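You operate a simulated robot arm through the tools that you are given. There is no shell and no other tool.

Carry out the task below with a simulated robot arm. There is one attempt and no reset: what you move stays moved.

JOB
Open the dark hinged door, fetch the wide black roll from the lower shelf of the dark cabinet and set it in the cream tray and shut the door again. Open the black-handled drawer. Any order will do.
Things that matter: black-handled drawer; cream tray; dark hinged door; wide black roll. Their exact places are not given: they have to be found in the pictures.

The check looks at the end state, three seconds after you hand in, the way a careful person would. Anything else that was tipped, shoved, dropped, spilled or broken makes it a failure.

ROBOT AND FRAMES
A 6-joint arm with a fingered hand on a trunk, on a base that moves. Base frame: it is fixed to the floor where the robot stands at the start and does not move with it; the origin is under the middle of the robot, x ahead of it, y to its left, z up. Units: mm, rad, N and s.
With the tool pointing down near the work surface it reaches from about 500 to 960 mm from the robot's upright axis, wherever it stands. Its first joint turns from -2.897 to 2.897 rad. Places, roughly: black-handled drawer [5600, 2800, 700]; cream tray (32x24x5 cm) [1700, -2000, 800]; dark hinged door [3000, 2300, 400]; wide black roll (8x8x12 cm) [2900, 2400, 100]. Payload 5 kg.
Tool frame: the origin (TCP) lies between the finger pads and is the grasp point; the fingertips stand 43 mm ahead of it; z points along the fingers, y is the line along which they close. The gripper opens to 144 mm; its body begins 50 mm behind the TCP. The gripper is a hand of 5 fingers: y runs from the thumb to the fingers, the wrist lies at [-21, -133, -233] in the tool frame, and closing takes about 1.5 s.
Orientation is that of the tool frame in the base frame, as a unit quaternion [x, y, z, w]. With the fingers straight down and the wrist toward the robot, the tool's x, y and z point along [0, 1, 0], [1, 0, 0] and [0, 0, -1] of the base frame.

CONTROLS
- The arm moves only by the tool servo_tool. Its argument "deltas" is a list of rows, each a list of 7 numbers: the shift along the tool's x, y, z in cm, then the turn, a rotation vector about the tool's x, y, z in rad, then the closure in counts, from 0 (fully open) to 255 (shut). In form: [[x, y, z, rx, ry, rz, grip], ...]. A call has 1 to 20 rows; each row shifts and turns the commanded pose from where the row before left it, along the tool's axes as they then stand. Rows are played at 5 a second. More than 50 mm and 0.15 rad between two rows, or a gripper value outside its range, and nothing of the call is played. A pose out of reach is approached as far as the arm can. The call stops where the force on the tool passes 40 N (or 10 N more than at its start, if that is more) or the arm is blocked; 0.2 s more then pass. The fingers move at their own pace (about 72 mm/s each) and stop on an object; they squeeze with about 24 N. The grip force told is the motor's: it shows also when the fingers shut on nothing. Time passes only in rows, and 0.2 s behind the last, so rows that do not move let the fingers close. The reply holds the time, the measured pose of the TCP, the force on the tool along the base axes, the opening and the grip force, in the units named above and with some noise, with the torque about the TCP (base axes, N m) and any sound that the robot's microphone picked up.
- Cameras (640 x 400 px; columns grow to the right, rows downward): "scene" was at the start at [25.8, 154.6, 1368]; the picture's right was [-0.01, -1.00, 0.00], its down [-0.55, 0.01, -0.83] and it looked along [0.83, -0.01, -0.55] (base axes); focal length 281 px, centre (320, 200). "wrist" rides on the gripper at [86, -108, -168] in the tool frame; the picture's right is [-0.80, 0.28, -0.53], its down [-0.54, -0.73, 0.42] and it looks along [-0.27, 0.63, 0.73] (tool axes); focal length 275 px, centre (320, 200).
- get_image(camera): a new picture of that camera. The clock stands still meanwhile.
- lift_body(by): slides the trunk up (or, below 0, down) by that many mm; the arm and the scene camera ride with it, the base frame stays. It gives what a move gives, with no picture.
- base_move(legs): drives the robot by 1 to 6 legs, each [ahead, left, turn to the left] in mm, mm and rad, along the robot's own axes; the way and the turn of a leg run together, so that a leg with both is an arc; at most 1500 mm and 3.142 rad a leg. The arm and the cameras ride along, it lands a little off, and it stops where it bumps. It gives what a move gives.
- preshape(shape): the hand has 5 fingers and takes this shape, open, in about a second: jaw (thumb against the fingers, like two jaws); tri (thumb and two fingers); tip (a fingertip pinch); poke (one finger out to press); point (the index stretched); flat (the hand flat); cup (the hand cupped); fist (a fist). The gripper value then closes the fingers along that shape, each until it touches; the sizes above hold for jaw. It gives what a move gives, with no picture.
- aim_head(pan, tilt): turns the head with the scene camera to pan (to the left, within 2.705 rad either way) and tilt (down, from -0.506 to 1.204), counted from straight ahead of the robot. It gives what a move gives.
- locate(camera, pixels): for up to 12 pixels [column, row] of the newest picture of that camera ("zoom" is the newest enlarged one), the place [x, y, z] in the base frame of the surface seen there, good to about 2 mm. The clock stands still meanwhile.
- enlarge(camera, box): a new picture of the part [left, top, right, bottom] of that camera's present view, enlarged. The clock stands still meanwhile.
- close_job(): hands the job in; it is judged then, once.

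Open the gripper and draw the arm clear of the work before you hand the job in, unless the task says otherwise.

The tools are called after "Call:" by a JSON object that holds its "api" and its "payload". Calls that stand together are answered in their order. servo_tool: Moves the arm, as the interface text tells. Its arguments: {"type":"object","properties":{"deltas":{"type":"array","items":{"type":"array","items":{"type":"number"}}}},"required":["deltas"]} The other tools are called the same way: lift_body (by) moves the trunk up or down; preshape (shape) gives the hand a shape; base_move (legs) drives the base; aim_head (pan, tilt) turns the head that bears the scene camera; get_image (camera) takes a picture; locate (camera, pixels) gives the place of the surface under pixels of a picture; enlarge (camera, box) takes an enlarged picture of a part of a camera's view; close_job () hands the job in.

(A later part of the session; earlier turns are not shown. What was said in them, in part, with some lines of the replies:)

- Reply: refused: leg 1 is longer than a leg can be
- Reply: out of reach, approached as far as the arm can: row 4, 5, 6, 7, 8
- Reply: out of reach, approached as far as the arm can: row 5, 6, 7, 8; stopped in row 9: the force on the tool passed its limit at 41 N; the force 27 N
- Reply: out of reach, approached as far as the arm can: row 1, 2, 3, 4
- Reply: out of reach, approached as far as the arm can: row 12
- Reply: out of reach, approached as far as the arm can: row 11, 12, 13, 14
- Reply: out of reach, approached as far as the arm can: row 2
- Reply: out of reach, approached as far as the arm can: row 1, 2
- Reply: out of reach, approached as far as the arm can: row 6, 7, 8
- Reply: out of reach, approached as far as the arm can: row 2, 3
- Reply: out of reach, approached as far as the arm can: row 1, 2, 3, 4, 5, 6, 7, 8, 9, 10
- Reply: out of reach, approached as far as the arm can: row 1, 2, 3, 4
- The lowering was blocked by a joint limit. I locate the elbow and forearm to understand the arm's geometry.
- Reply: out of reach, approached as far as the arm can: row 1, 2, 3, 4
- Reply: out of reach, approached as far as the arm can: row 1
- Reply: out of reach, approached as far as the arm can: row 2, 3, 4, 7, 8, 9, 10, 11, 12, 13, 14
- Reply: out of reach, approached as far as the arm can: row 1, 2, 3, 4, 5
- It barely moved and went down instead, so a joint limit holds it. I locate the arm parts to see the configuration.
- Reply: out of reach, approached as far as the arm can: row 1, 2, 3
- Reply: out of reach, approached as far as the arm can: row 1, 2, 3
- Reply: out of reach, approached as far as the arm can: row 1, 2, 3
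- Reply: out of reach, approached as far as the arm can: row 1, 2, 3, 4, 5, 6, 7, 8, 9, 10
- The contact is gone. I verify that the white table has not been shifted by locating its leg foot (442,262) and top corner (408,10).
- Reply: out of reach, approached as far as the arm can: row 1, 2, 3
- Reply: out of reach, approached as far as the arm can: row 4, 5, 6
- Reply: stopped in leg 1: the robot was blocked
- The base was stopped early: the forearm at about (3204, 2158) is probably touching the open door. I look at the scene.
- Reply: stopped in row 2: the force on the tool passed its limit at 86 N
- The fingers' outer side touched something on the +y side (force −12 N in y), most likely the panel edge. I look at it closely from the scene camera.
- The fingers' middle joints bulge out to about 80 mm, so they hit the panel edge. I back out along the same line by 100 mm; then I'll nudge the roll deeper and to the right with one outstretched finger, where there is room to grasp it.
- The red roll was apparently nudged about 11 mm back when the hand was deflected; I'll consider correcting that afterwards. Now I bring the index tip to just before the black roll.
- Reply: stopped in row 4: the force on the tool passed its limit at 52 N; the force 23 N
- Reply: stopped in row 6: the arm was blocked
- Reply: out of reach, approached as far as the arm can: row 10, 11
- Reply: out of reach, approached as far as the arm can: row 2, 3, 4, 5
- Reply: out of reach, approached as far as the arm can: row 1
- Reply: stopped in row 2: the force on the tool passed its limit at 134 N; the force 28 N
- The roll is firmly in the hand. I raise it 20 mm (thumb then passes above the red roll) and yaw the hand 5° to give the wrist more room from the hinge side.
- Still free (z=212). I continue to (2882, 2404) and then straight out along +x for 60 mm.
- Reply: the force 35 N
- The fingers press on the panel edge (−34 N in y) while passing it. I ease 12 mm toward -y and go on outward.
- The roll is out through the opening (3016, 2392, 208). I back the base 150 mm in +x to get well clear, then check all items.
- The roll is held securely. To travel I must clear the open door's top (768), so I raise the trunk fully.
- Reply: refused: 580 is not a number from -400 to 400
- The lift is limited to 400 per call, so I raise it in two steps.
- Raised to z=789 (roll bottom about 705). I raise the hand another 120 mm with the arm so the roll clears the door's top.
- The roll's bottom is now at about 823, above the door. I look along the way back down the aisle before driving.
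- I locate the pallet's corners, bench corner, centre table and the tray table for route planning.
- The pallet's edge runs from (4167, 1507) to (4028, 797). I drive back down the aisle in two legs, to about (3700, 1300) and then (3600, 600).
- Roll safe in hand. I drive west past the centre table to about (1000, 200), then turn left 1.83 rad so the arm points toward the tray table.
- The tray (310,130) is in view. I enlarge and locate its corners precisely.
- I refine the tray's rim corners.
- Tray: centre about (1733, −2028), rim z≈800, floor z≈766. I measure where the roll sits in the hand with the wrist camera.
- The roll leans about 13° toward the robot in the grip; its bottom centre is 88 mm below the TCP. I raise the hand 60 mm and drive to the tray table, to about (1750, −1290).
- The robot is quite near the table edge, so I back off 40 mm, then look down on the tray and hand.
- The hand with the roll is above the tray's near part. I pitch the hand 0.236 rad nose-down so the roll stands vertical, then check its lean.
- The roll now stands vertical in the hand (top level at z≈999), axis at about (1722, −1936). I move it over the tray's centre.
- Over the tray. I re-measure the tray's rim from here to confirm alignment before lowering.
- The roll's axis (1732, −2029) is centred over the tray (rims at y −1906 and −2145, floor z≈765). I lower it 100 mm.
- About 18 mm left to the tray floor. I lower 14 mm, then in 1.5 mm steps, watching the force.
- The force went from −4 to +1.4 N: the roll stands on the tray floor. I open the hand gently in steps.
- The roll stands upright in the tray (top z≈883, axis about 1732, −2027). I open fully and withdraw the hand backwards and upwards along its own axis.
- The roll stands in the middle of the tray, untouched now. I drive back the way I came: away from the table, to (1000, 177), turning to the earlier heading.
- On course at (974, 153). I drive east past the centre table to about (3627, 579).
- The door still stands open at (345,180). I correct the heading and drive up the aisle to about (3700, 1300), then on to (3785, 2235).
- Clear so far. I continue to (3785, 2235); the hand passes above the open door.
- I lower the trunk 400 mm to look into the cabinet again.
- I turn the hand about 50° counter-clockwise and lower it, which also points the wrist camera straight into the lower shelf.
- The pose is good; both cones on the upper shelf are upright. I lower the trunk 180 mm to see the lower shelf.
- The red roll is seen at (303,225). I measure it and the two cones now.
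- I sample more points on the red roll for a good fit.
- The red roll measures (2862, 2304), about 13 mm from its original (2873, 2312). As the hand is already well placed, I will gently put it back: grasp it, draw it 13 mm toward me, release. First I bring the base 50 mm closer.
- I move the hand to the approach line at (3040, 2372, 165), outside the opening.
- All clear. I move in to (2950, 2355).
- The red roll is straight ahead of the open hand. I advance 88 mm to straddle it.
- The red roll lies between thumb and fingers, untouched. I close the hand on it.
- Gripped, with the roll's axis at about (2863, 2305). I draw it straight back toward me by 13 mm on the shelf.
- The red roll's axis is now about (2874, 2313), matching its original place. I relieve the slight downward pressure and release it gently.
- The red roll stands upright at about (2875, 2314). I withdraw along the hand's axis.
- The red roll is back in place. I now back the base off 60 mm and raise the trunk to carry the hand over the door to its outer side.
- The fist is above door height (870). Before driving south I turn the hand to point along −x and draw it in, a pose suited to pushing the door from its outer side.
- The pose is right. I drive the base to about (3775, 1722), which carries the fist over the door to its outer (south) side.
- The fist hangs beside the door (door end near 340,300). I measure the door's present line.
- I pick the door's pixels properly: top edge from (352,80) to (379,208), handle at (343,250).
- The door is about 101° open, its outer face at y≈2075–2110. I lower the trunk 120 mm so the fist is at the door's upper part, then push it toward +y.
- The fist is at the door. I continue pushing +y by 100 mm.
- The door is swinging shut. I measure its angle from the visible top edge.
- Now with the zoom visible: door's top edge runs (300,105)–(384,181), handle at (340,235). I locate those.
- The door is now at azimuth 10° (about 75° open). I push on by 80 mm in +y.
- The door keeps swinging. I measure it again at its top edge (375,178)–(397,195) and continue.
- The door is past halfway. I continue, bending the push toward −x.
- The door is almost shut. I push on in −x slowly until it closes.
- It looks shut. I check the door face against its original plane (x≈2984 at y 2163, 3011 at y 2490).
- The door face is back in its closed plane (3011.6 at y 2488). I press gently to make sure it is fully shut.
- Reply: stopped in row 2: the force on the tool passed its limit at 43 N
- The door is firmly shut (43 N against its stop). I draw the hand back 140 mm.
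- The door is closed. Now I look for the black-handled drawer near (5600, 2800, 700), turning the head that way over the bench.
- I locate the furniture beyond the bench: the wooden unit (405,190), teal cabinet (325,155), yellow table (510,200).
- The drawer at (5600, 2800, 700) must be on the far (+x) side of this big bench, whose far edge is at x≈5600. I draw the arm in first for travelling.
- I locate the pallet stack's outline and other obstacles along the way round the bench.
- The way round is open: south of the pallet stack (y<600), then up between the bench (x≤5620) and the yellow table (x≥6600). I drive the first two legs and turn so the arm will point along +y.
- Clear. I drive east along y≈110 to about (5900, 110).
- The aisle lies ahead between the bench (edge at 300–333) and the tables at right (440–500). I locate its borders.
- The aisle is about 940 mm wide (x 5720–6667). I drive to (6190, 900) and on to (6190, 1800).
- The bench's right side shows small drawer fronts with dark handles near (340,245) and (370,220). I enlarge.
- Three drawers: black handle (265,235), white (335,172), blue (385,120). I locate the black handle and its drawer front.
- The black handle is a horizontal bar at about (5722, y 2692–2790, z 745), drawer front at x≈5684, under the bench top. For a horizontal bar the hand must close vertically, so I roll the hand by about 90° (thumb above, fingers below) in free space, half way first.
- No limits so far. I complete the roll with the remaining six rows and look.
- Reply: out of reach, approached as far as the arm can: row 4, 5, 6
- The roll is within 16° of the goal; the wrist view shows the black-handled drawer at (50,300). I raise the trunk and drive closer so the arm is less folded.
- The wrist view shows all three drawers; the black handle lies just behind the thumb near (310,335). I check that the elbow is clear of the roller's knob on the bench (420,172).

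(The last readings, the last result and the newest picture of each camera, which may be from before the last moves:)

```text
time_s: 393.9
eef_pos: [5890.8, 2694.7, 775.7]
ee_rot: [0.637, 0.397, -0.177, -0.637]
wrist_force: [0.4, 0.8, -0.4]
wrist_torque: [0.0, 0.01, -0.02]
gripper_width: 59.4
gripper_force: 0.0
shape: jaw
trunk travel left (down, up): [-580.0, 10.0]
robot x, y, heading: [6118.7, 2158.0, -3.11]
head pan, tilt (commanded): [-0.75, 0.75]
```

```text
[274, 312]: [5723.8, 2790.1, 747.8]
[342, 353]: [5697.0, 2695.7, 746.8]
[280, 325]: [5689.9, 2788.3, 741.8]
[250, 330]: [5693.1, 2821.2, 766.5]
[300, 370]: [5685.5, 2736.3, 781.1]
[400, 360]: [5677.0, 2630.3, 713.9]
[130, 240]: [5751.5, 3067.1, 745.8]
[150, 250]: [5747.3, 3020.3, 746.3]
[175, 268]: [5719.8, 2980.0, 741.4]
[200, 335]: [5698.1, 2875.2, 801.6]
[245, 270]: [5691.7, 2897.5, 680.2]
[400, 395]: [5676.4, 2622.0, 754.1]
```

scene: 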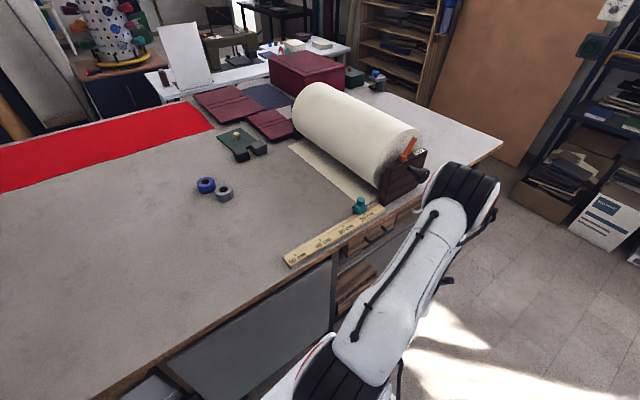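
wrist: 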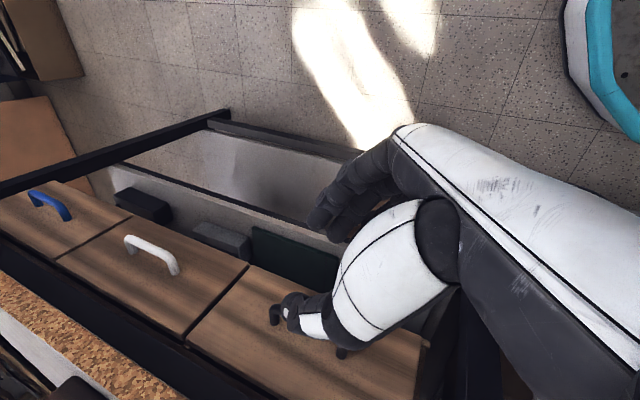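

The elbow is well clear. I turn the hand toward the drawer's normal (azimuth 165°, level, thumb exactly above) while moving to about 120 mm in front of the handle.

Call:
{"api": "servo_tool", "payload": {"deltas": [[-0.27, 0.59, 1.61, 0.048, -0.115, 0.0624, 150], [-0.04, 0.66, 1.57, 0.048, -0.115, 0.0624, 150], [0.19, 0.73, 1.53, 0.048, -0.115, 0.0624, 150], [0.41, 0.8, 1.48, 0.048, -0.115, 0.0624, 150], [0, 0, 0, 0, 0, 0, 150]]}}

Call:
{"api": "get_image", "payload": {"camera": "wrist"}}

```text
time_s: 395.1
eef_pos: [5865.9, 2596.6, 694.9]
ee_rot: [-0.55, -0.5, 0.344, 0.573]
wrist_force: [0.8, 0.4, 0.2]
wrist_torque: [0.02, 0.01, 0.01]
gripper_width: 58.9
gripper_force: 0.1
shape: jaw
out of reach, approached as far as the arm can: row 1, 2, 3, 4
trunk travel left (down, up): [-580.0, 10.0]
robot x, y, heading: [6123.0, 2160.0, -3.11]
head pan, tilt (commanded): [-0.75, 0.75]
```

```text
taken
```

wrist: 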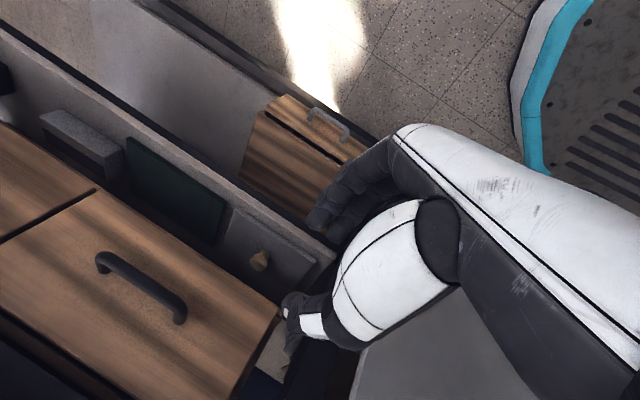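

The roll joint is limiting here because the hand must bend too far sideways. I move the robot to (6340, 2470), more in front of the drawer, and turn it left 0.86 rad so the forearm points more squarely at it.

Call:
{"api": "base_move", "payload": {"legs": [[-227, -303, 0], [0, 0, 0.86]]}}

Call:
{"api": "aim_head", "payload": {"pan": -1.3, "tilt": 0.8}}

Call:
{"api": "get_image", "payload": {"camera": "scene"}}

Call:
{"api": "get_image", "payload": {"camera": "wrist"}}

```text
time_s: 399.7
eef_pos: [5837.8, 2542.3, 694.4]
ee_rot: [0.282, 0.688, -0.557, -0.37]
wrist_force: [0.0, -0.2, -0.1]
wrist_torque: [-0.02, 0.03, 0.03]
gripper_width: 59.1
gripper_force: 0.1
shape: jaw
trunk travel left (down, up): [-580.0, 10.0]
robot x, y, heading: [6339.6, 2465.1, -2.219]
head pan, tilt (commanded): [-0.75, 0.75]
```

```text
time_s: 400.7
eef_pos: [5838.0, 2542.1, 694.6]
ee_rot: [0.282, 0.688, -0.558, -0.37]
wrist_force: [0.8, 0.3, 1.3]
wrist_torque: [-0.01, -0.02, 0.02]
gripper_width: 59.4
gripper_force: 0.0
shape: jaw
trunk travel left (down, up): [-580.0, 10.0]
robot x, y, heading: [6337.5, 2465.4, -2.222]
head pan, tilt (commanded): [-1.3, 0.799]
```

```text
taken
```

scene: 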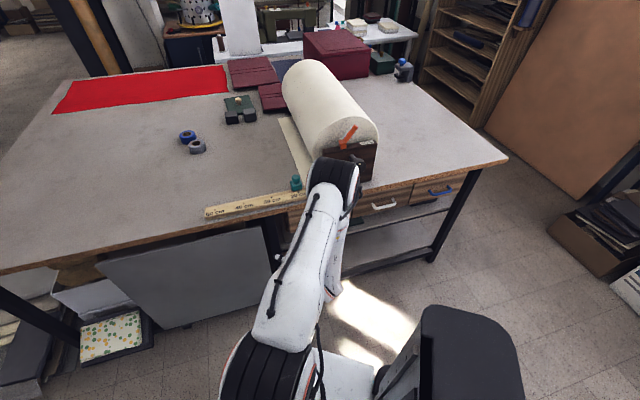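

```text
taken
```

wrist: 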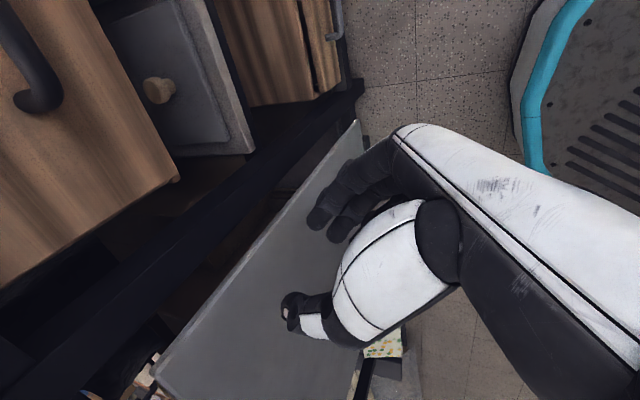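

Now I rotate the hand from azimuth 214° to 175° (square to the drawer) and level it, moving to the pre-grasp point 120 mm before the handle.

Call:
{"api": "servo_tool", "payload": {"deltas": [[3.49, -0.35, -1.48, 0.0068, 0.138, 0.0451, 150], [3.58, -0.4, -1.32, 0.0068, 0.138, 0.0451, 150], [3.67, -0.46, -1.17, 0.0068, 0.138, 0.0451, 150], [3.76, -0.52, -1.01, 0.0068, 0.138, 0.0451, 150], [3.85, -0.57, -0.85, 0.0068, 0.138, 0.0451, 150], [0, 0, 0, 0, 0, 0, 150]]}}

Call:
{"api": "get_image", "payload": {"camera": "wrist"}}

```text
time_s: 402.1
eef_pos: [6028.6, 2663.7, 707.0]
ee_rot: [-0.518, -0.483, 0.473, 0.524]
wrist_force: [0.4, -0.1, 0.3]
wrist_torque: [-0.03, 0.03, 0.02]
gripper_width: 58.9
gripper_force: 0.1
shape: jaw
out of reach, approached as far as the arm can: row 1, 2, 3, 4, 5
trunk travel left (down, up): [-580.0, 10.0]
robot x, y, heading: [6338.7, 2468.2, -2.221]
head pan, tilt (commanded): [-1.3, 0.799]
```

```text
taken
```

wrist: 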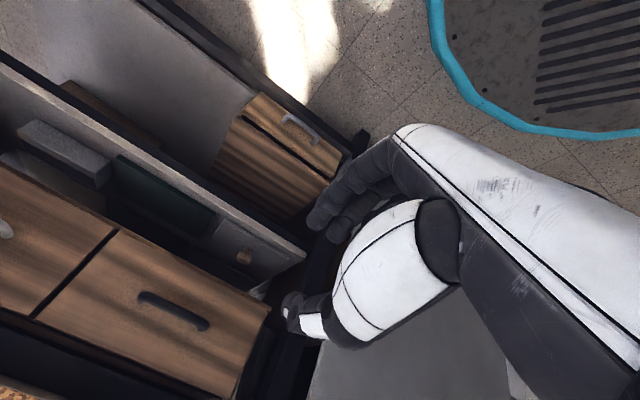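

The orientation is now exactly right (azimuth 175°, thumb up), though the hand sits nearer the robot. I translate it outward toward the handle.

Call:
{"api": "servo_tool", "payload": {"deltas": [[0.5, -0.35, 1.94, 0, 0, 0, 150], [0.5, -0.35, 1.94, 0, 0, 0, 150], [0.5, -0.35, 1.94, 0, 0, 0, 150], [0.5, -0.35, 1.94, 0, 0, 0, 150], [0.5, -0.35, 1.94, 0, 0, 0, 150], [0, 0, 0, 0, 0, 0, 150]]}}

```text
time_s: 403.5
eef_pos: [6031.5, 2655.3, 707.8]
ee_rot: [-0.521, -0.478, 0.476, 0.522]
wrist_force: [0.0, -0.5, -0.3]
wrist_torque: [0.01, 0.0, 0.0]
gripper_width: 59.4
gripper_force: 0.0
shape: jaw
out of reach, approached as far as the arm can: row 1, 2, 3, 4, 5
trunk travel left (down, up): [-580.0, 10.0]
robot x, y, heading: [6338.3, 2466.7, -2.223]
head pan, tilt (commanded): [-1.3, 0.799]
```

This pose is blocked by the roll limit when the robot stands south of the hand; standing north of the drawer should suit it. I look north along the aisle first.

Call:
{"api": "aim_head", "payload": {"pan": -2.4, "tilt": 0.5}}

Call:
{"api": "get_image", "payload": {"camera": "scene"}}

```text
time_s: 404.8
eef_pos: [6029.3, 2657.3, 709.7]
ee_rot: [-0.52, -0.48, 0.477, 0.522]
wrist_force: [0.3, -0.6, 0.2]
wrist_torque: [0.02, -0.02, 0.0]
gripper_width: 58.9
gripper_force: 0.0
shape: jaw
trunk travel left (down, up): [-580.0, 10.0]
robot x, y, heading: [6343.0, 2463.8, -2.218]
head pan, tilt (commanded): [-2.4, 0.499]
```

```text
taken
```

scene: 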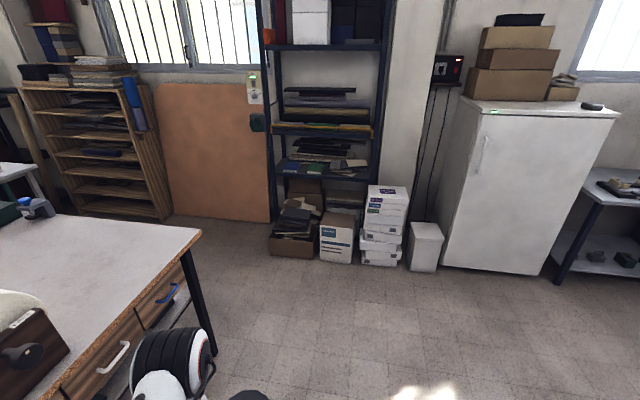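

Open floor to the north. I locate the bench's corner, the boxes and the bin.

Call:
{"api": "locate", "payload": {"camera": "scene", "pixels": [[198, 235], [212, 350], [300, 255], [380, 262], [425, 270], [480, 270], [560, 280], [270, 250], [120, 345], [170, 295], [30, 355], [640, 280]]}}

```text
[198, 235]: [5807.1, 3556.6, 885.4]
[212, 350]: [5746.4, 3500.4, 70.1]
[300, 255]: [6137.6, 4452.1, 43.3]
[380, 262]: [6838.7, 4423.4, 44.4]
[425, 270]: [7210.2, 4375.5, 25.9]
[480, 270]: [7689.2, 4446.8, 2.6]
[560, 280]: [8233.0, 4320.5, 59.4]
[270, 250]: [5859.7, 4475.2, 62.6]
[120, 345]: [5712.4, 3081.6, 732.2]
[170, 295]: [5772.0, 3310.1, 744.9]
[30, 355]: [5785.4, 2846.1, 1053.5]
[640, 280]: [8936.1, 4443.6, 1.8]
```

There is plenty of room around (6550, 3550). I drive there.

Call:
{"api": "base_move", "payload": {"legs": [[-991, -490, 0]]}}

Call:
{"api": "servo_tool", "payload": {"deltas": [[2.0, 0, -1.0, 0, 0.14, 0, 150], [2.0, 0, -1.0, 0, 0.14, 0, 150], [2.0, 0, -0.5, 0, 0.14, 0, 150], [2.0, 0, 0, 0, 0.14, 0, 150], [2.0, 0, 0, 0, 0.14, 0, 150], [2.0, 0, 0, 0, 0.14, 0, 150], [0, 0, 0, 0, 0, 0, 150]]}}

```text
time_s: 410.5
eef_pos: [6248.1, 3747.3, 709.2]
ee_rot: [-0.524, -0.475, 0.473, 0.525]
wrist_force: [-0.2, -0.6, 0.0]
wrist_torque: [0.01, 0.04, 0.02]
gripper_width: 59.2
gripper_force: 0.2
shape: jaw
trunk travel left (down, up): [-580.0, 10.0]
robot x, y, heading: [6555.4, 3550.1, -2.241]
head pan, tilt (commanded): [-2.4, 0.499]
```

```text
time_s: 411.5
eef_pos: [6288.1, 3803.3, 713.5]
ee_rot: [-0.55, -0.413, 0.369, 0.625]
wrist_force: [-0.7, -0.1, 0.4]
wrist_torque: [-0.01, 0.02, -0.01]
gripper_width: 59.3
gripper_force: 0.1
shape: jaw
out of reach, approached as far as the arm can: row 1, 2, 3, 4
trunk travel left (down, up): [-580.0, 10.0]
robot x, y, heading: [6553.6, 3551.4, -2.241]
head pan, tilt (commanded): [-2.4, 0.499]
stopped in row 4: the arm was blocked; the commanded pose is now the measured one
```

The arm folded against itself. I roll the hand back to the thumb-left pose (x up) while extending it outwards to free it.

Call:
{"api": "servo_tool", "payload": {"deltas": [[0.15, -0.15, 2.55, -0.0263, -0.0419, -0.1312, 150], [0.25, -0.11, 2.52, -0.0263, -0.0419, -0.1312, 150], [0.37, -0.07, 2.48, -0.0263, -0.0419, -0.1312, 150], [0.48, -0.03, 2.45, -0.0263, -0.0419, -0.1312, 150], [0.6, 0.01, 2.41, -0.0263, -0.0419, -0.1312, 150], [0.72, 0.06, 2.37, -0.0263, -0.0419, -0.1312, 150], [0.83, 0.1, 2.34, -0.0263, -0.0419, -0.1312, 150], [0.95, 0.14, 2.3, -0.0263, -0.0419, -0.1312, 150], [1.06, 0.18, 2.27, -0.0263, -0.0419, -0.1312, 150], [1.18, 0.22, 2.23, -0.0263, -0.0419, -0.1312, 150], [1.3, 0.27, 2.19, -0.0263, -0.0419, -0.1312, 150], [0, 0, 0, 0, 0, 0, 150]]}}

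Call:
{"api": "get_image", "payload": {"camera": "wrist"}}

```text
time_s: 414.1
eef_pos: [6049.5, 3931.2, 734.8]
ee_rot: [0.133, 0.832, 0.083, -0.532]
wrist_force: [0.1, -0.4, -0.2]
wrist_torque: [0.03, -0.01, -0.01]
gripper_width: 59.1
gripper_force: 0.2
shape: jaw
trunk travel left (down, up): [-580.0, 10.0]
robot x, y, heading: [6554.8, 3549.8, -2.235]
head pan, tilt (commanded): [-2.4, 0.499]
```

```text
taken
```

wrist: 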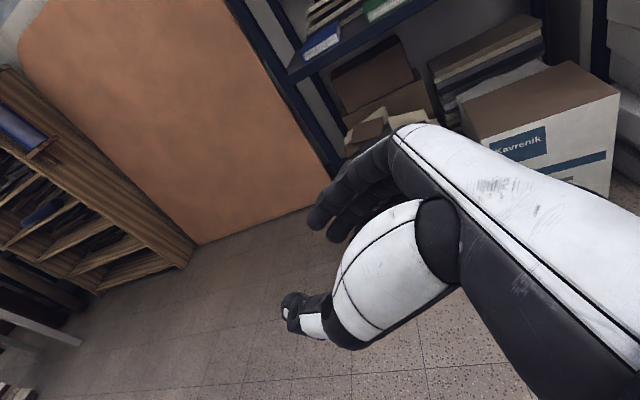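

The arm is free again. Now I roll the hand toward "thumb up" the favourable way — hand turned clockwise relative to the forearm — with the wrist kept in place.

Call:
{"api": "servo_tool", "payload": {"deltas": [[0.29, 1.05, -0.66, -0.035, 0.0771, 0.1073, 150], [0.29, 1.05, -0.66, -0.035, 0.0771, 0.1073, 150], [0.29, 1.05, -0.66, -0.035, 0.0771, 0.1073, 150], [0.29, 1.05, -0.66, -0.035, 0.0771, 0.1073, 150], [0.29, 1.05, -0.66, -0.035, 0.0771, 0.1073, 150], [0.29, 1.05, -0.66, -0.035, 0.0771, 0.1073, 150], [0.29, 1.05, -0.66, -0.035, 0.0771, 0.1073, 150], [0.29, 1.05, -0.66, -0.035, 0.0771, 0.1073, 150], [0, 0, 0, 0, 0, 0, 150]]}}

Call:
{"api": "servo_tool", "payload": {"deltas": [[0.29, 1.05, -0.66, -0.035, 0.0771, 0.1073, 150], [0.29, 1.05, -0.66, -0.035, 0.0771, 0.1073, 150], [0.29, 1.05, -0.66, -0.035, 0.0771, 0.1073, 150], [0.29, 1.05, -0.66, -0.035, 0.0771, 0.1073, 150], [0.29, 1.05, -0.66, -0.035, 0.0771, 0.1073, 150], [0.29, 1.05, -0.66, -0.035, 0.0771, 0.1073, 150], [0.29, 1.05, -0.66, -0.035, 0.0771, 0.1073, 150], [0, 0, 0, 0, 0, 0, 150]]}}

```text
time_s: 416.1
eef_pos: [6133.9, 3979.0, 739.5]
ee_rot: [-0.5, -0.488, -0.003, 0.715]
wrist_force: [-0.2, -0.5, -0.3]
wrist_torque: [0.0, 0.01, 0.02]
gripper_width: 59.0
gripper_force: 0.1
shape: jaw
trunk travel left (down, up): [-580.0, 10.0]
robot x, y, heading: [6553.4, 3554.2, -2.239]
head pan, tilt (commanded): [-2.4, 0.499]
```

```text
time_s: 417.9
eef_pos: [6085.5, 4042.6, 704.3]
ee_rot: [0.709, 0.07, -0.056, -0.699]
wrist_force: [-0.9, 0.2, 0.0]
wrist_torque: [0.02, 0.0, -0.03]
gripper_width: 59.1
gripper_force: 0.0
shape: jaw
out of reach, approached as far as the arm can: row 4, 5, 6, 7
trunk travel left (down, up): [-580.0, 10.0]
robot x, y, heading: [6555.4, 3555.8, -2.241]
head pan, tilt (commanded): [-2.4, 0.499]
```

Excellent: orientation reached (thumb up, azimuth 100°) with the arm well extended. I turn the base left 1.31 rad so the hand points at the drawers (azimuth 175°).

Call:
{"api": "base_move", "payload": {"legs": [[0, 0, 1.31]]}}

Call:
{"api": "aim_head", "payload": {"pan": -1.5, "tilt": 0.7}}

Call:
{"api": "get_image", "payload": {"camera": "scene"}}

Call:
{"api": "get_image", "payload": {"camera": "wrist"}}

```text
time_s: 421.6
eef_pos: [5967.3, 3212.6, 705.6]
ee_rot: [-0.513, -0.495, 0.476, 0.515]
wrist_force: [-0.1, 0.5, 1.0]
wrist_torque: [-0.02, 0.02, 0.03]
gripper_width: 59.2
gripper_force: 0.0
shape: jaw
trunk travel left (down, up): [-580.0, 10.0]
robot x, y, heading: [6553.2, 3554.7, -0.902]
head pan, tilt (commanded): [-2.4, 0.499]
```

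```text
time_s: 422.8
eef_pos: [5968.8, 3212.0, 705.2]
ee_rot: [-0.513, -0.495, 0.477, 0.514]
wrist_force: [0.7, -0.5, 0.4]
wrist_torque: [0.05, -0.02, 0.01]
gripper_width: 59.4
gripper_force: 0.0
shape: jaw
trunk travel left (down, up): [-580.0, 10.0]
robot x, y, heading: [6554.4, 3551.7, -0.902]
head pan, tilt (commanded): [-1.499, 0.7]
```

```text
taken
```

scene: 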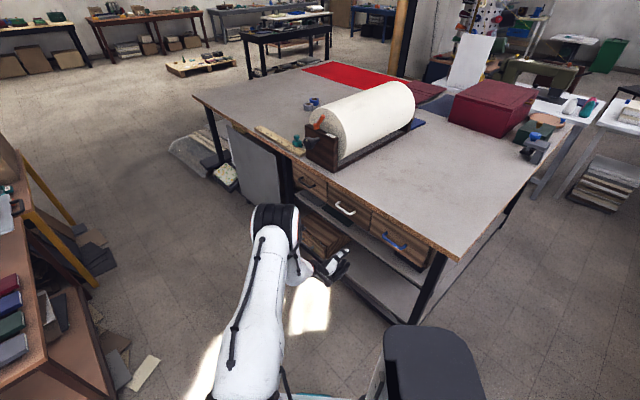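

```text
taken
```

wrist: 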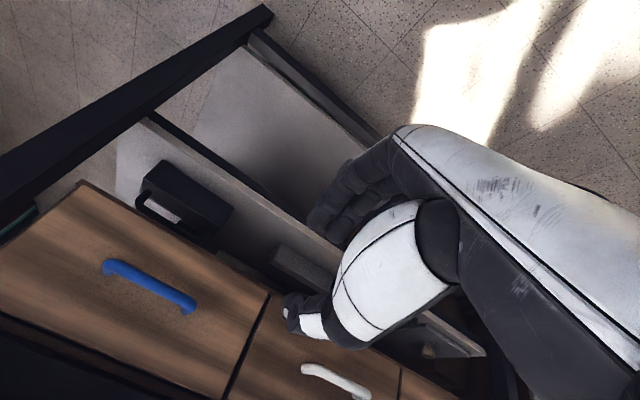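

Now everything lines up. I enlarge the scene view on the black handle and measure it precisely.

Call:
{"api": "enlarge", "payload": {"camera": "scene", "box": [280, 160, 380, 240]}}

```text
5.00 times, centred on (330, 200) of scene
```

zoom: 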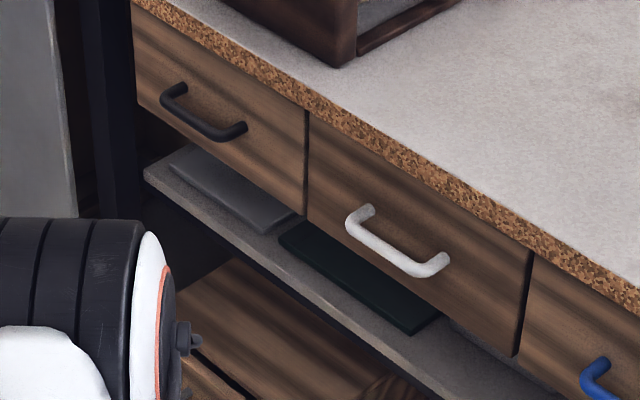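

I locate the black bar (195,125), its ends (172,98) and (240,128), and the drawer front around it.

Call:
{"api": "locate", "payload": {"camera": "zoom", "pixels": [[170, 103], [180, 118], [195, 128], [210, 135], [228, 135], [240, 128], [182, 88], [215, 105], [150, 60], [290, 130], [200, 95], [220, 160]]}}

Call:
{"api": "locate", "payload": {"camera": "zoom", "pixels": [[190, 121], [190, 127], [200, 126], [200, 133], [220, 133], [220, 139], [250, 80], [300, 110], [160, 110], [250, 170], [290, 205], [305, 115]]}}

```text
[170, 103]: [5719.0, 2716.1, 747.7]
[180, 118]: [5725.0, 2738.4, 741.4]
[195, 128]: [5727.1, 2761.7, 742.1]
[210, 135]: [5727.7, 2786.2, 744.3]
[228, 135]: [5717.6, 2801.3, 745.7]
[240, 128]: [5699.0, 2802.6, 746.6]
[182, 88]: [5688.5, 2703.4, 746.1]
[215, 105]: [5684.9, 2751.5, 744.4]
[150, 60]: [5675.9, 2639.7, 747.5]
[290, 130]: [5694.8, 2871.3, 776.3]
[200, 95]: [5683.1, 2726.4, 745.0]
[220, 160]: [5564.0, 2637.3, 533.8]
```

```text
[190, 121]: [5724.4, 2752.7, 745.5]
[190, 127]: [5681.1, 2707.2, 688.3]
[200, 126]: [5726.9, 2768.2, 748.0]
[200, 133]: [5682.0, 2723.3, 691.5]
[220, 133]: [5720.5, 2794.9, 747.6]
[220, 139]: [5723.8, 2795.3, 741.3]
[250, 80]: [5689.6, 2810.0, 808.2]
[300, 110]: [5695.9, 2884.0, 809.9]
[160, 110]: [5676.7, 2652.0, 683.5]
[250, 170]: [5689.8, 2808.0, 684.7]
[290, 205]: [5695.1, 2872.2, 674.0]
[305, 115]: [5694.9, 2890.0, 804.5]
```

The bar's centre is about (5721, 2752, 743), 37 mm off the front. I drive the base so the hand comes to about 150 mm in front of it.

Call:
{"api": "base_move", "payload": {"legs": [[307, -368, 0]]}}

Call:
{"api": "get_image", "payload": {"camera": "wrist"}}

Call:
{"api": "get_image", "payload": {"camera": "scene"}}

```text
time_s: 425.6
eef_pos: [5863.9, 2752.4, 704.0]
ee_rot: [-0.516, -0.492, 0.473, 0.517]
wrist_force: [0.5, 0.2, -0.6]
wrist_torque: [0.02, -0.01, 0.02]
gripper_width: 59.3
gripper_force: 0.0
shape: jaw
trunk travel left (down, up): [-580.0, 10.0]
robot x, y, heading: [6453.3, 3087.6, -0.918]
head pan, tilt (commanded): [-1.499, 0.7]
```

```text
taken
```

wrist: 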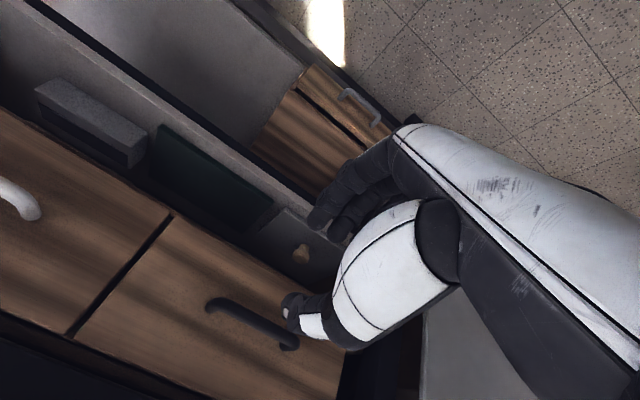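

```text
taken
```

scene: 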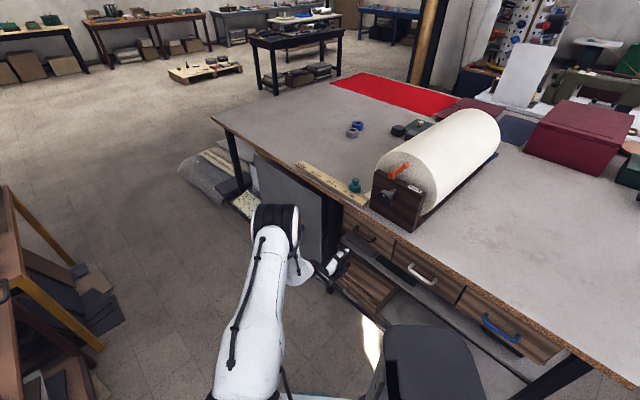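

The black handle is at (250,322) in the wrist view. I raise the hand 39 mm to the bar's height and align sideways.

Call:
{"api": "servo_tool", "payload": {"deltas": [[-0.3, -1.3, 0, 0, 0, 0, 120], [-0.4, -1.3, 0, 0, 0, 0, 100], [-0.4, -1.3, 0, 0, 0, 0, 100], [0, 0, 0, 0, 0, 0, 100], [0, 0, 0, 0, 0, 0, 100]]}}

Call:
{"api": "get_image", "payload": {"camera": "wrist"}}

Call:
{"api": "enlarge", "payload": {"camera": "scene", "box": [300, 190, 420, 310]}}

```text
time_s: 426.8
eef_pos: [5861.6, 2741.2, 743.8]
ee_rot: [-0.516, -0.492, 0.474, 0.517]
wrist_force: [1.1, -0.8, 0.2]
wrist_torque: [0.01, 0.0, 0.0]
gripper_width: 86.8
gripper_force: 0.1
shape: jaw
trunk travel left (down, up): [-580.0, 10.0]
robot x, y, heading: [6456.8, 3085.7, -0.919]
head pan, tilt (commanded): [-1.499, 0.7]
```

```text
taken
```

wrist: 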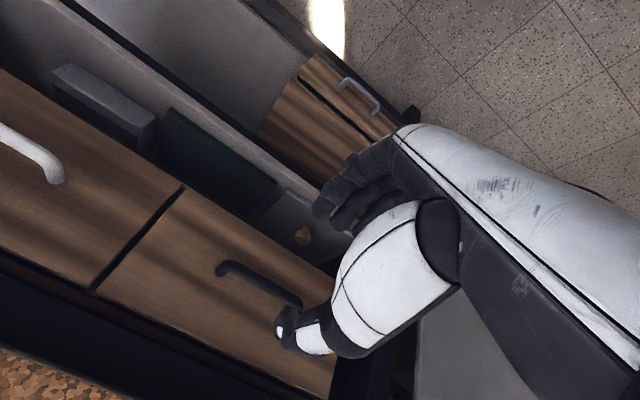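

```text
3.33 times, centred on (360, 250) of scene
```

zoom: 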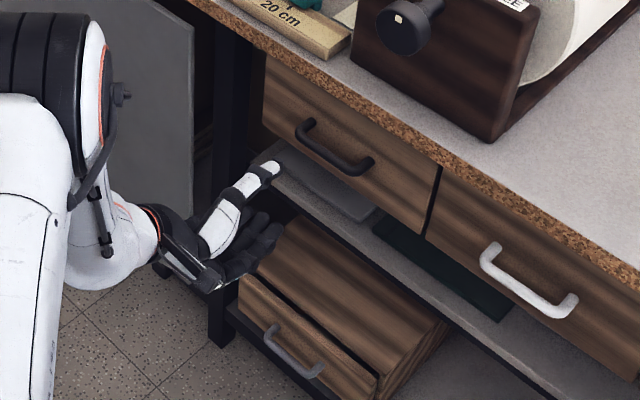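

Thumb above, fingers below, pointing at the bar. I check the bench top's lower edge height before sliding the thumb beneath it.

Call:
{"api": "locate", "payload": {"camera": "zoom", "pixels": [[345, 92], [345, 98], [345, 103], [345, 108], [345, 115], [270, 168], [250, 185], [300, 75], [300, 82], [300, 88], [255, 240], [330, 150]]}}

```text
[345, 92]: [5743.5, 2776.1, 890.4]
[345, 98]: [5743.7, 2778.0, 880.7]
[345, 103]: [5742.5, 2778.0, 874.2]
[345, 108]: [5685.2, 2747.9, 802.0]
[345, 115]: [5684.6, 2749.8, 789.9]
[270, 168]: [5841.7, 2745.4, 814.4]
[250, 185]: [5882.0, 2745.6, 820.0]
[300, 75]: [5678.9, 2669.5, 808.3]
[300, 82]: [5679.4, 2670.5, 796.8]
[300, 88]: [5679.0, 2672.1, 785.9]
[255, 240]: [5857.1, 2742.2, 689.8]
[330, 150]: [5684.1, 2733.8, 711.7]
```

There is ample clearance (underside at 873, thumb top at 820). I advance 118 mm to bring the bar between thumb and fingers.

Call:
{"api": "servo_tool", "payload": {"deltas": [[0, 0, 2.0, 0, 0, 0, 100], [0, 0, 2.0, 0, 0, 0, 100], [0, 0, 2.0, 0, 0, 0, 100], [0, 0, 2.0, 0, 0, 0, 100], [0, 0, 2.0, 0, 0, 0, 100], [0, 0, 1.6, 0, 0, 0, 100], [0, 0, 0, 0, 0, 0, 100]]}}

Call:
{"api": "get_image", "payload": {"camera": "wrist"}}

Call:
{"api": "enlarge", "payload": {"camera": "scene", "box": [310, 190, 410, 290]}}

```text
time_s: 428.4
eef_pos: [5744.7, 2748.9, 743.5]
ee_rot: [-0.515, -0.493, 0.475, 0.516]
wrist_force: [-0.6, -0.3, 0.7]
wrist_torque: [0.02, 0.0, -0.01]
gripper_width: 87.2
gripper_force: 0.0
shape: jaw
trunk travel left (down, up): [-580.0, 10.0]
robot x, y, heading: [6454.0, 3084.1, -0.917]
head pan, tilt (commanded): [-1.499, 0.7]
```

```text
taken
```

wrist: 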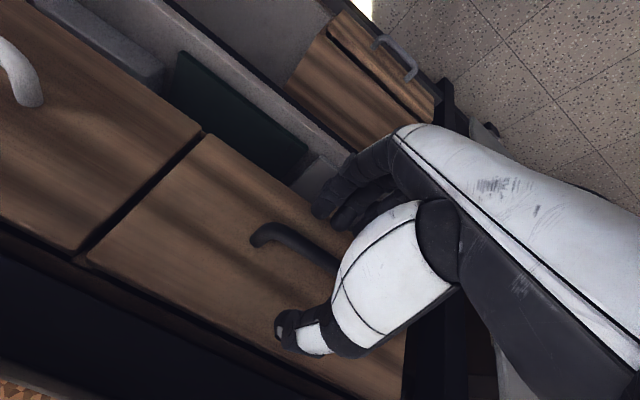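

```text
4.00 times, centred on (360, 240) of scene
```

zoom: 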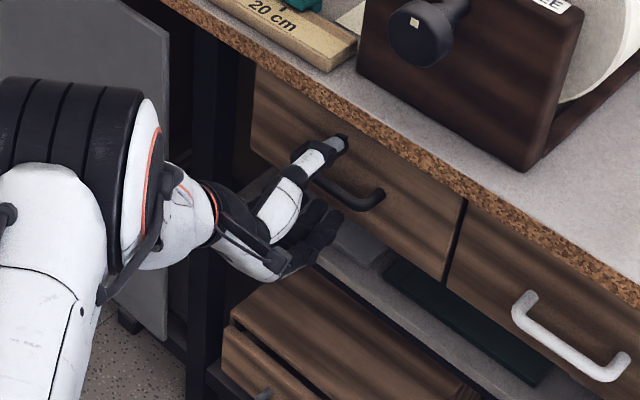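

The bar lies between thumb and fingers. I close the hand on it.

Call:
{"api": "servo_tool", "payload": {"deltas": [[0, 0, 0, 0, 0, 0, 255], [0, 0, 0, 0, 0, 0, 255], [0, 0, 0, 0, 0, 0, 255], [0, 0, 0, 0, 0, 0, 255], [0, 0, 0, 0, 0, 0, 255], [0, 0, 0, 0, 0, 0, 255], [0, 0, 0, 0, 0, 0, 255], [0, 0, 0, 0, 0, 0, 255], [0, 0, 0, 0, 0, 0, 255]]}}

Call:
{"api": "enlarge", "payload": {"camera": "scene", "box": [310, 190, 410, 290]}}

```text
time_s: 430.4
eef_pos: [5744.7, 2748.9, 742.6]
ee_rot: [-0.516, -0.492, 0.474, 0.517]
wrist_force: [-0.7, 0.4, -0.3]
wrist_torque: [0.13, -0.01, 0.05]
gripper_width: 7.9
gripper_force: 24.2
shape: jaw
trunk travel left (down, up): [-580.0, 10.0]
robot x, y, heading: [6451.6, 3084.9, -0.92]
head pan, tilt (commanded): [-1.499, 0.7]
```

```text
4.00 times, centred on (360, 240) of scene
```

zoom: 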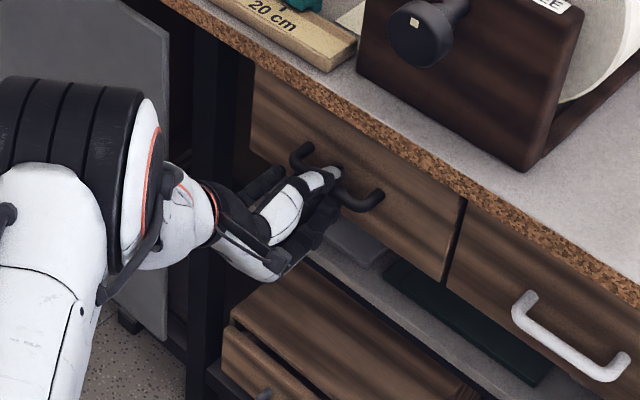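

The bar is gripped. I pull the drawer out along its normal, 100 mm first, slowly.

Call:
{"api": "servo_tool", "payload": {"deltas": [[0, 0, -0.6, 0, 0, 0, 255], [0, 0, -1.2, 0, 0, 0, 255], [0, 0, -1.6, 0, 0, 0, 255], [0, 0, -1.6, 0, 0, 0, 255], [0, 0, -1.6, 0, 0, 0, 255], [0, 0, -1.6, 0, 0, 0, 255], [0, 0, -1.6, 0, 0, 0, 255], [0, 0, 0, 0, 0, 0, 255]]}}

Call:
{"api": "get_image", "payload": {"camera": "scene"}}

```text
time_s: 432.2
eef_pos: [5845.1, 2741.9, 743.1]
ee_rot: [-0.515, -0.493, 0.473, 0.517]
wrist_force: [0.3, -4.5, 0.0]
wrist_torque: [0.07, -0.05, 0.15]
gripper_width: 7.7
gripper_force: 24.3
shape: jaw
trunk travel left (down, up): [-580.0, 10.0]
robot x, y, heading: [6452.9, 3083.7, -0.916]
head pan, tilt (commanded): [-1.499, 0.7]
```

```text
taken
```

scene: 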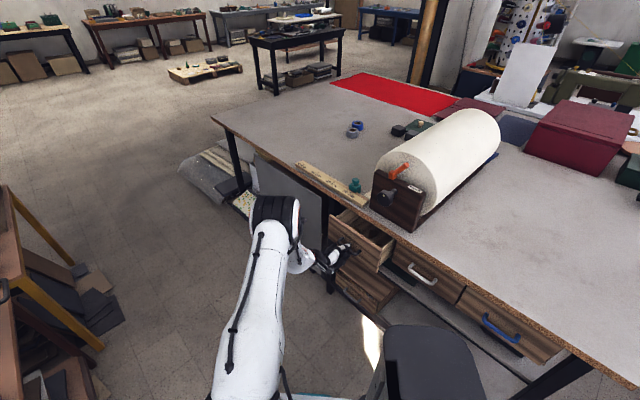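

The drawer follows: 100 mm open with only about 5 N. I pull another 100 mm.

Call:
{"api": "servo_tool", "payload": {"deltas": [[-0.02, 0, -1.2, 0, 0, 0, 255], [-0.02, 0, -1.6, 0, 0, 0, 255], [-0.02, 0, -1.6, 0, 0, 0, 255], [-0.02, 0, -1.6, 0, 0, 0, 255], [-0.02, 0, -1.6, 0, 0, 0, 255], [-0.02, 0, -1.6, 0, 0, 0, 255], [0, 0, 0, 0, 0, 0, 255]]}}

Call:
{"api": "enlarge", "payload": {"camera": "scene", "box": [280, 180, 440, 320]}}

```text
time_s: 433.8
eef_pos: [5923.6, 2719.6, 751.5]
ee_rot: [-0.516, -0.494, 0.47, 0.518]
wrist_force: [-0.8, 5.7, -6.8]
wrist_torque: [0.2, -0.19, -0.11]
gripper_width: 7.2
gripper_force: 24.0
shape: jaw
out of reach, approached as far as the arm can: row 4, 5, 6
trunk travel left (down, up): [-580.0, 10.0]
robot x, y, heading: [6454.0, 3084.5, -0.916]
head pan, tilt (commanded): [-1.499, 0.7]
```

```text
2.86 times, centred on (360, 250) of scene
```

zoom: 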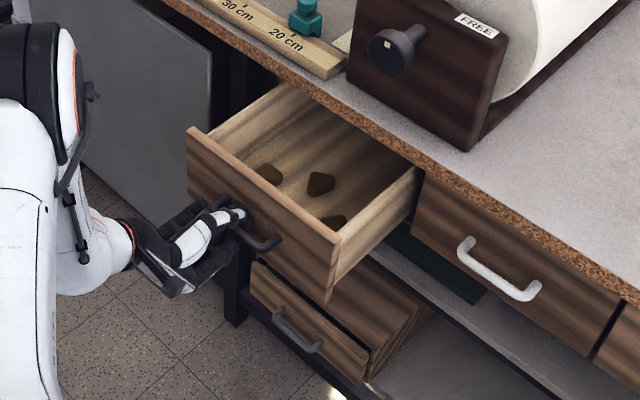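

The drawer is about 180 mm open and the arm is at its limit, so I pull further by driving the base 60 mm back along the drawer's direction.

Call:
{"api": "base_move", "payload": {"legs": [[40, 45, 0]]}}

Call:
{"api": "enlarge", "payload": {"camera": "scene", "box": [280, 180, 440, 320]}}

```text
time_s: 434.8
eef_pos: [5983.9, 2713.1, 750.5]
ee_rot: [-0.516, -0.494, 0.47, 0.518]
wrist_force: [1.3, 0.5, -4.1]
wrist_torque: [0.11, -0.14, -0.06]
gripper_width: 7.0
gripper_force: 24.1
shape: jaw
trunk travel left (down, up): [-580.0, 10.0]
robot x, y, heading: [6514.0, 3082.5, -0.914]
head pan, tilt (commanded): [-1.499, 0.7]
```

```text
2.86 times, centred on (360, 250) of scene
```

zoom: 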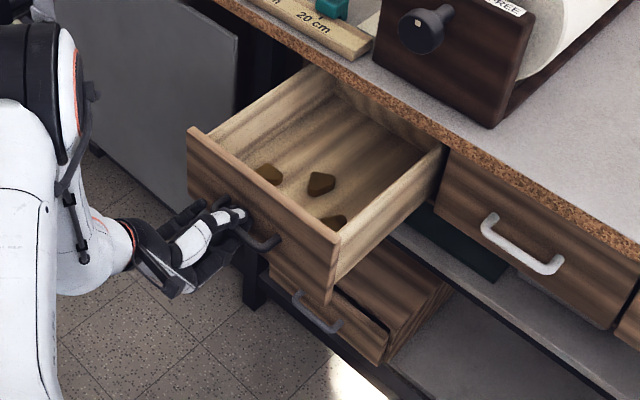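

Now about 240 mm open with tiny forces. I pull another 40 mm to find whether it reaches its stop.

Call:
{"api": "base_move", "payload": {"legs": [[27, 30, 0]]}}

Call:
{"api": "enlarge", "payload": {"camera": "scene", "box": [280, 180, 440, 320]}}

```text
time_s: 435.6
eef_pos: [6023.0, 2711.4, 751.2]
ee_rot: [-0.516, -0.494, 0.471, 0.518]
wrist_force: [-19.9, 0.3, -3.9]
wrist_torque: [0.04, 0.19, -0.01]
gripper_width: 6.5
gripper_force: 23.9
shape: jaw
trunk travel left (down, up): [-580.0, 10.0]
robot x, y, heading: [6551.1, 3082.1, -0.911]
head pan, tilt (commanded): [-1.499, 0.7]
```

```text
2.86 times, centred on (360, 250) of scene
```

zoom: 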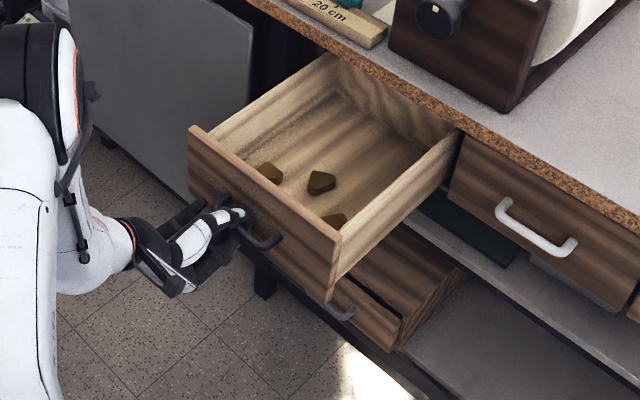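

The force of −20 N shows the drawer at its stop: fully open. I ease the tension, open the hand and back off.

Call:
{"api": "servo_tool", "payload": {"deltas": [[0, 0, 0.4, 0, 0, 0, 255], [0, 0, 0, 0, 0, 0, 200], [0, 0, 0, 0, 0, 0, 150], [0, 0, 0, 0, 0, 0, 100], [0, 0, 0, 0, 0, 0, 90], [0, 0, 0, 0, 0, 0, 90], [0, 0, 0, 0, 0, 0, 90], [0, 0, 0, 0, 0, 0, 90]]}}

Call:
{"api": "enlarge", "payload": {"camera": "scene", "box": [280, 180, 440, 320]}}

```text
time_s: 437.4
eef_pos: [6018.3, 2711.1, 751.5]
ee_rot: [-0.515, -0.494, 0.471, 0.518]
wrist_force: [0.4, -0.7, -0.4]
wrist_torque: [0.02, -0.02, -0.03]
gripper_width: 92.7
gripper_force: 0.1
shape: jaw
trunk travel left (down, up): [-580.0, 10.0]
robot x, y, heading: [6548.6, 3079.0, -0.92]
head pan, tilt (commanded): [-1.499, 0.7]
```

```text
2.86 times, centred on (360, 250) of scene
```

zoom: 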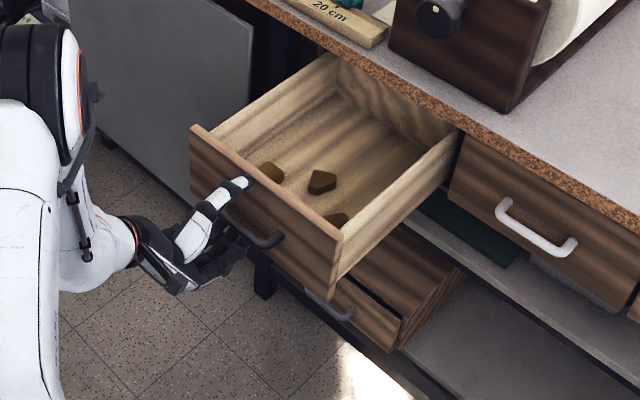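

Released; the drawer stays open. I back the base 130 mm away so the hand clears the handle.

Call:
{"api": "base_move", "payload": {"legs": [[84, 96, 0]]}}

Call:
{"api": "get_image", "payload": {"camera": "scene"}}

```text
time_s: 438.7
eef_pos: [6150.9, 2701.6, 752.7]
ee_rot: [-0.516, -0.493, 0.47, 0.519]
wrist_force: [-0.2, -0.5, -0.1]
wrist_torque: [0.0, 0.01, 0.0]
gripper_width: 92.5
gripper_force: 0.2
shape: jaw
trunk travel left (down, up): [-580.0, 10.0]
robot x, y, heading: [6685.2, 3069.2, -0.916]
head pan, tilt (commanded): [-1.499, 0.7]
```

```text
taken
```

scene: 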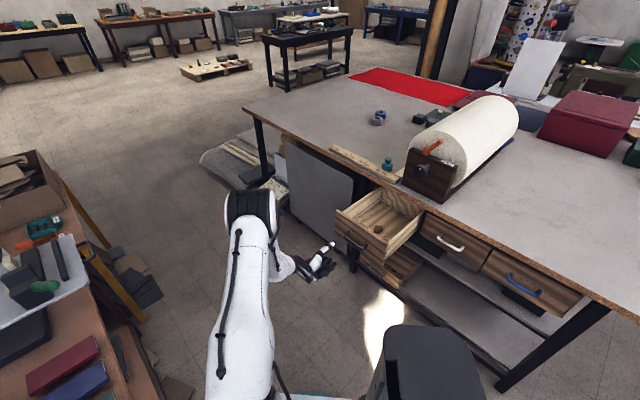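

The black-handled drawer stands fully open and the hand is clear. I take enlarged looks toward the cabinet door and the tray from here for verification.

Call:
{"api": "aim_head", "payload": {"pan": -2.1, "tilt": 0.3}}

Call:
{"api": "get_image", "payload": {"camera": "scene"}}

```text
time_s: 439.7
eef_pos: [6149.1, 2701.9, 752.6]
ee_rot: [-0.515, -0.494, 0.471, 0.518]
wrist_force: [1.4, -0.4, 0.3]
wrist_torque: [0.01, -0.02, 0.02]
gripper_width: 92.7
gripper_force: 0.0
shape: jaw
trunk travel left (down, up): [-580.0, 10.0]
robot x, y, heading: [6684.1, 3067.3, -0.918]
head pan, tilt (commanded): [-2.1, 0.3]
```

```text
taken
```

scene: 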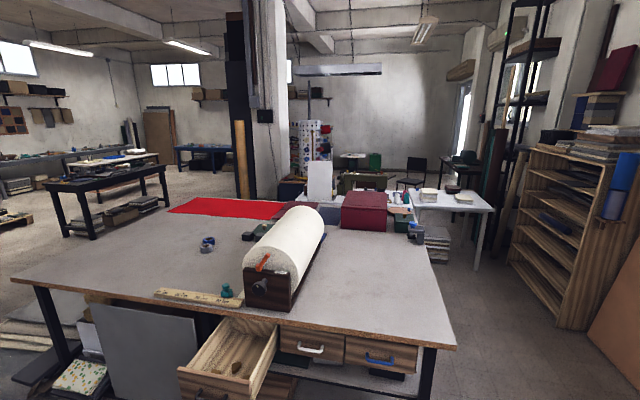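

Call:
{"api": "enlarge", "payload": {"camera": "scene", "box": [240, 110, 400, 210]}}

Call:
{"api": "enlarge", "payload": {"camera": "scene", "box": [50, 140, 170, 220]}}

```text
4.00 times, centred on (320, 160) of scene
```

zoom: 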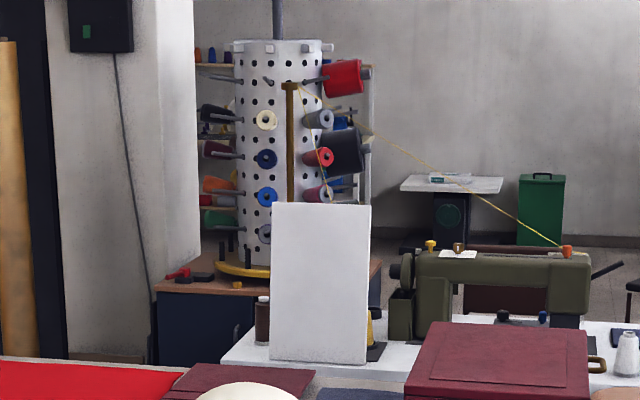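

```text
5.00 times, centred on (110, 180) of scene
```

zoom: 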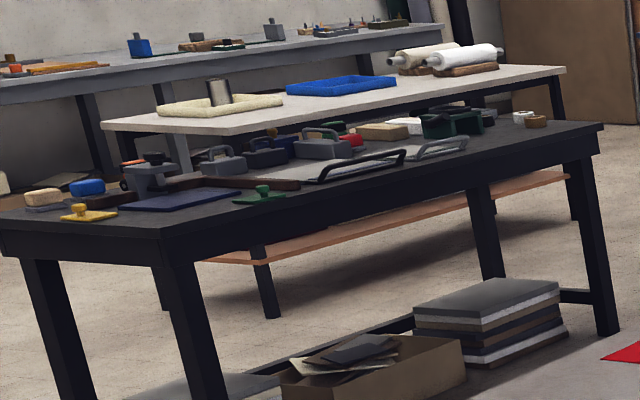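

The roll stands in the cream tray (219,93 in the second zoom) and the cabinet front looks shut. I verify the door's plane numerically.

Call:
{"api": "locate", "payload": {"camera": "scene", "pixels": [[283, 188], [287, 190], [291, 190], [295, 189], [299, 189], [301, 190], [303, 186], [285, 184]]}}

```text
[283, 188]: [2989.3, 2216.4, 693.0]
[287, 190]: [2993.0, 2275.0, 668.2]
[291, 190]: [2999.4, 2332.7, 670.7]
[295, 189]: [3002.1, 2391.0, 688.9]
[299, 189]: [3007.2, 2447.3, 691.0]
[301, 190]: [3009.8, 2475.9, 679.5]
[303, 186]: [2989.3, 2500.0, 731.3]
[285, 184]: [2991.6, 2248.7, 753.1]
```

Door plane matches the closed state. I open the gripper fully and move the robot 250 mm further away to leave the work clear.

Call:
{"api": "servo_tool", "payload": {"deltas": [[0, 0, 0, 0, 0, 0, 0], [0, 0, 0, 0, 0, 0, 0], [0, 0, 0, 0, 0, 0, 0], [0, 0, 0, 0, 0, 0, 0]]}}

Call:
{"api": "base_move", "payload": {"legs": [[-198, 152, 0]]}}

Call:
{"api": "aim_head", "payload": {"pan": -1.6, "tilt": 0.6}}

Call:
{"api": "get_image", "payload": {"camera": "scene"}}

```text
time_s: 440.7
eef_pos: [6147.5, 2701.5, 752.4]
ee_rot: [-0.516, -0.493, 0.47, 0.519]
wrist_force: [0.0, -0.8, -0.8]
wrist_torque: [0.0, -0.02, 0.02]
gripper_width: 143.8
gripper_force: 0.0
shape: jaw
trunk travel left (down, up): [-580.0, 10.0]
robot x, y, heading: [6680.3, 3067.5, -0.916]
head pan, tilt (commanded): [-2.1, 0.3]
```

```text
time_s: 442.6
eef_pos: [6145.0, 2945.2, 751.0]
ee_rot: [-0.512, -0.497, 0.473, 0.516]
wrist_force: [0.1, -0.3, -0.4]
wrist_torque: [0.04, 0.01, 0.01]
gripper_width: 143.7
gripper_force: 0.0
shape: jaw
trunk travel left (down, up): [-580.0, 10.0]
robot x, y, heading: [6671.3, 3317.2, -0.903]
head pan, tilt (commanded): [-2.1, 0.3]
```

```text
time_s: 443.5
eef_pos: [6144.1, 2945.5, 753.4]
ee_rot: [-0.513, -0.497, 0.474, 0.516]
wrist_force: [-0.3, 0.3, 0.1]
wrist_torque: [-0.01, -0.04, -0.01]
gripper_width: 143.6
gripper_force: 0.1
shape: jaw
trunk travel left (down, up): [-580.0, 10.0]
robot x, y, heading: [6672.8, 3319.8, -0.91]
head pan, tilt (commanded): [-1.6, 0.6]
```

```text
taken
```

scene: 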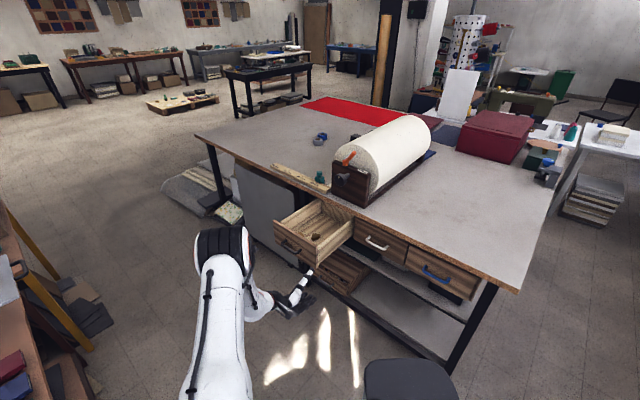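

The black-handled drawer is fully open and the other two are closed. The cabinet door is shut, the roll stands in the cream tray, the gripper is open and the arm is clear. I hand the job in.

Call:
{"api": "close_job", "payload": {}}

```text
The job is handed in.
```

The job is handed in. At that point everything asked for was done, but two other items in the cabinet were disturbed along the way.

- **Roll:** the wide black roll stands upright near the middle of the cream tray.
- **Cabinet door:** it is shut, and its face measures in the same plane as before I opened it.
- **Drawer:** the black-handled drawer is pulled out to its stop. The white- and blue-handled ones beside it are still closed.
- **Gripper and arm:** the hand is open and the arm is clear of the bench.

These contacts could matter to the check:

- **Red roll (lower shelf):** my thumb pushed it back about 13 mm. I gripped it and drew it back; it now stands upright within about 2 mm of where it was.
- **Upper shelf:** the wrist camera knocked hard against its underside (134 N peak) while I was taking the black roll out. The red and white cones on it were still upright and looked unmoved afterwards, but I only compared pictures, not exact positions.
- **White table:** the arm lightly touched its front leg, at about 5 N. Measured afterwards, the table had not moved.
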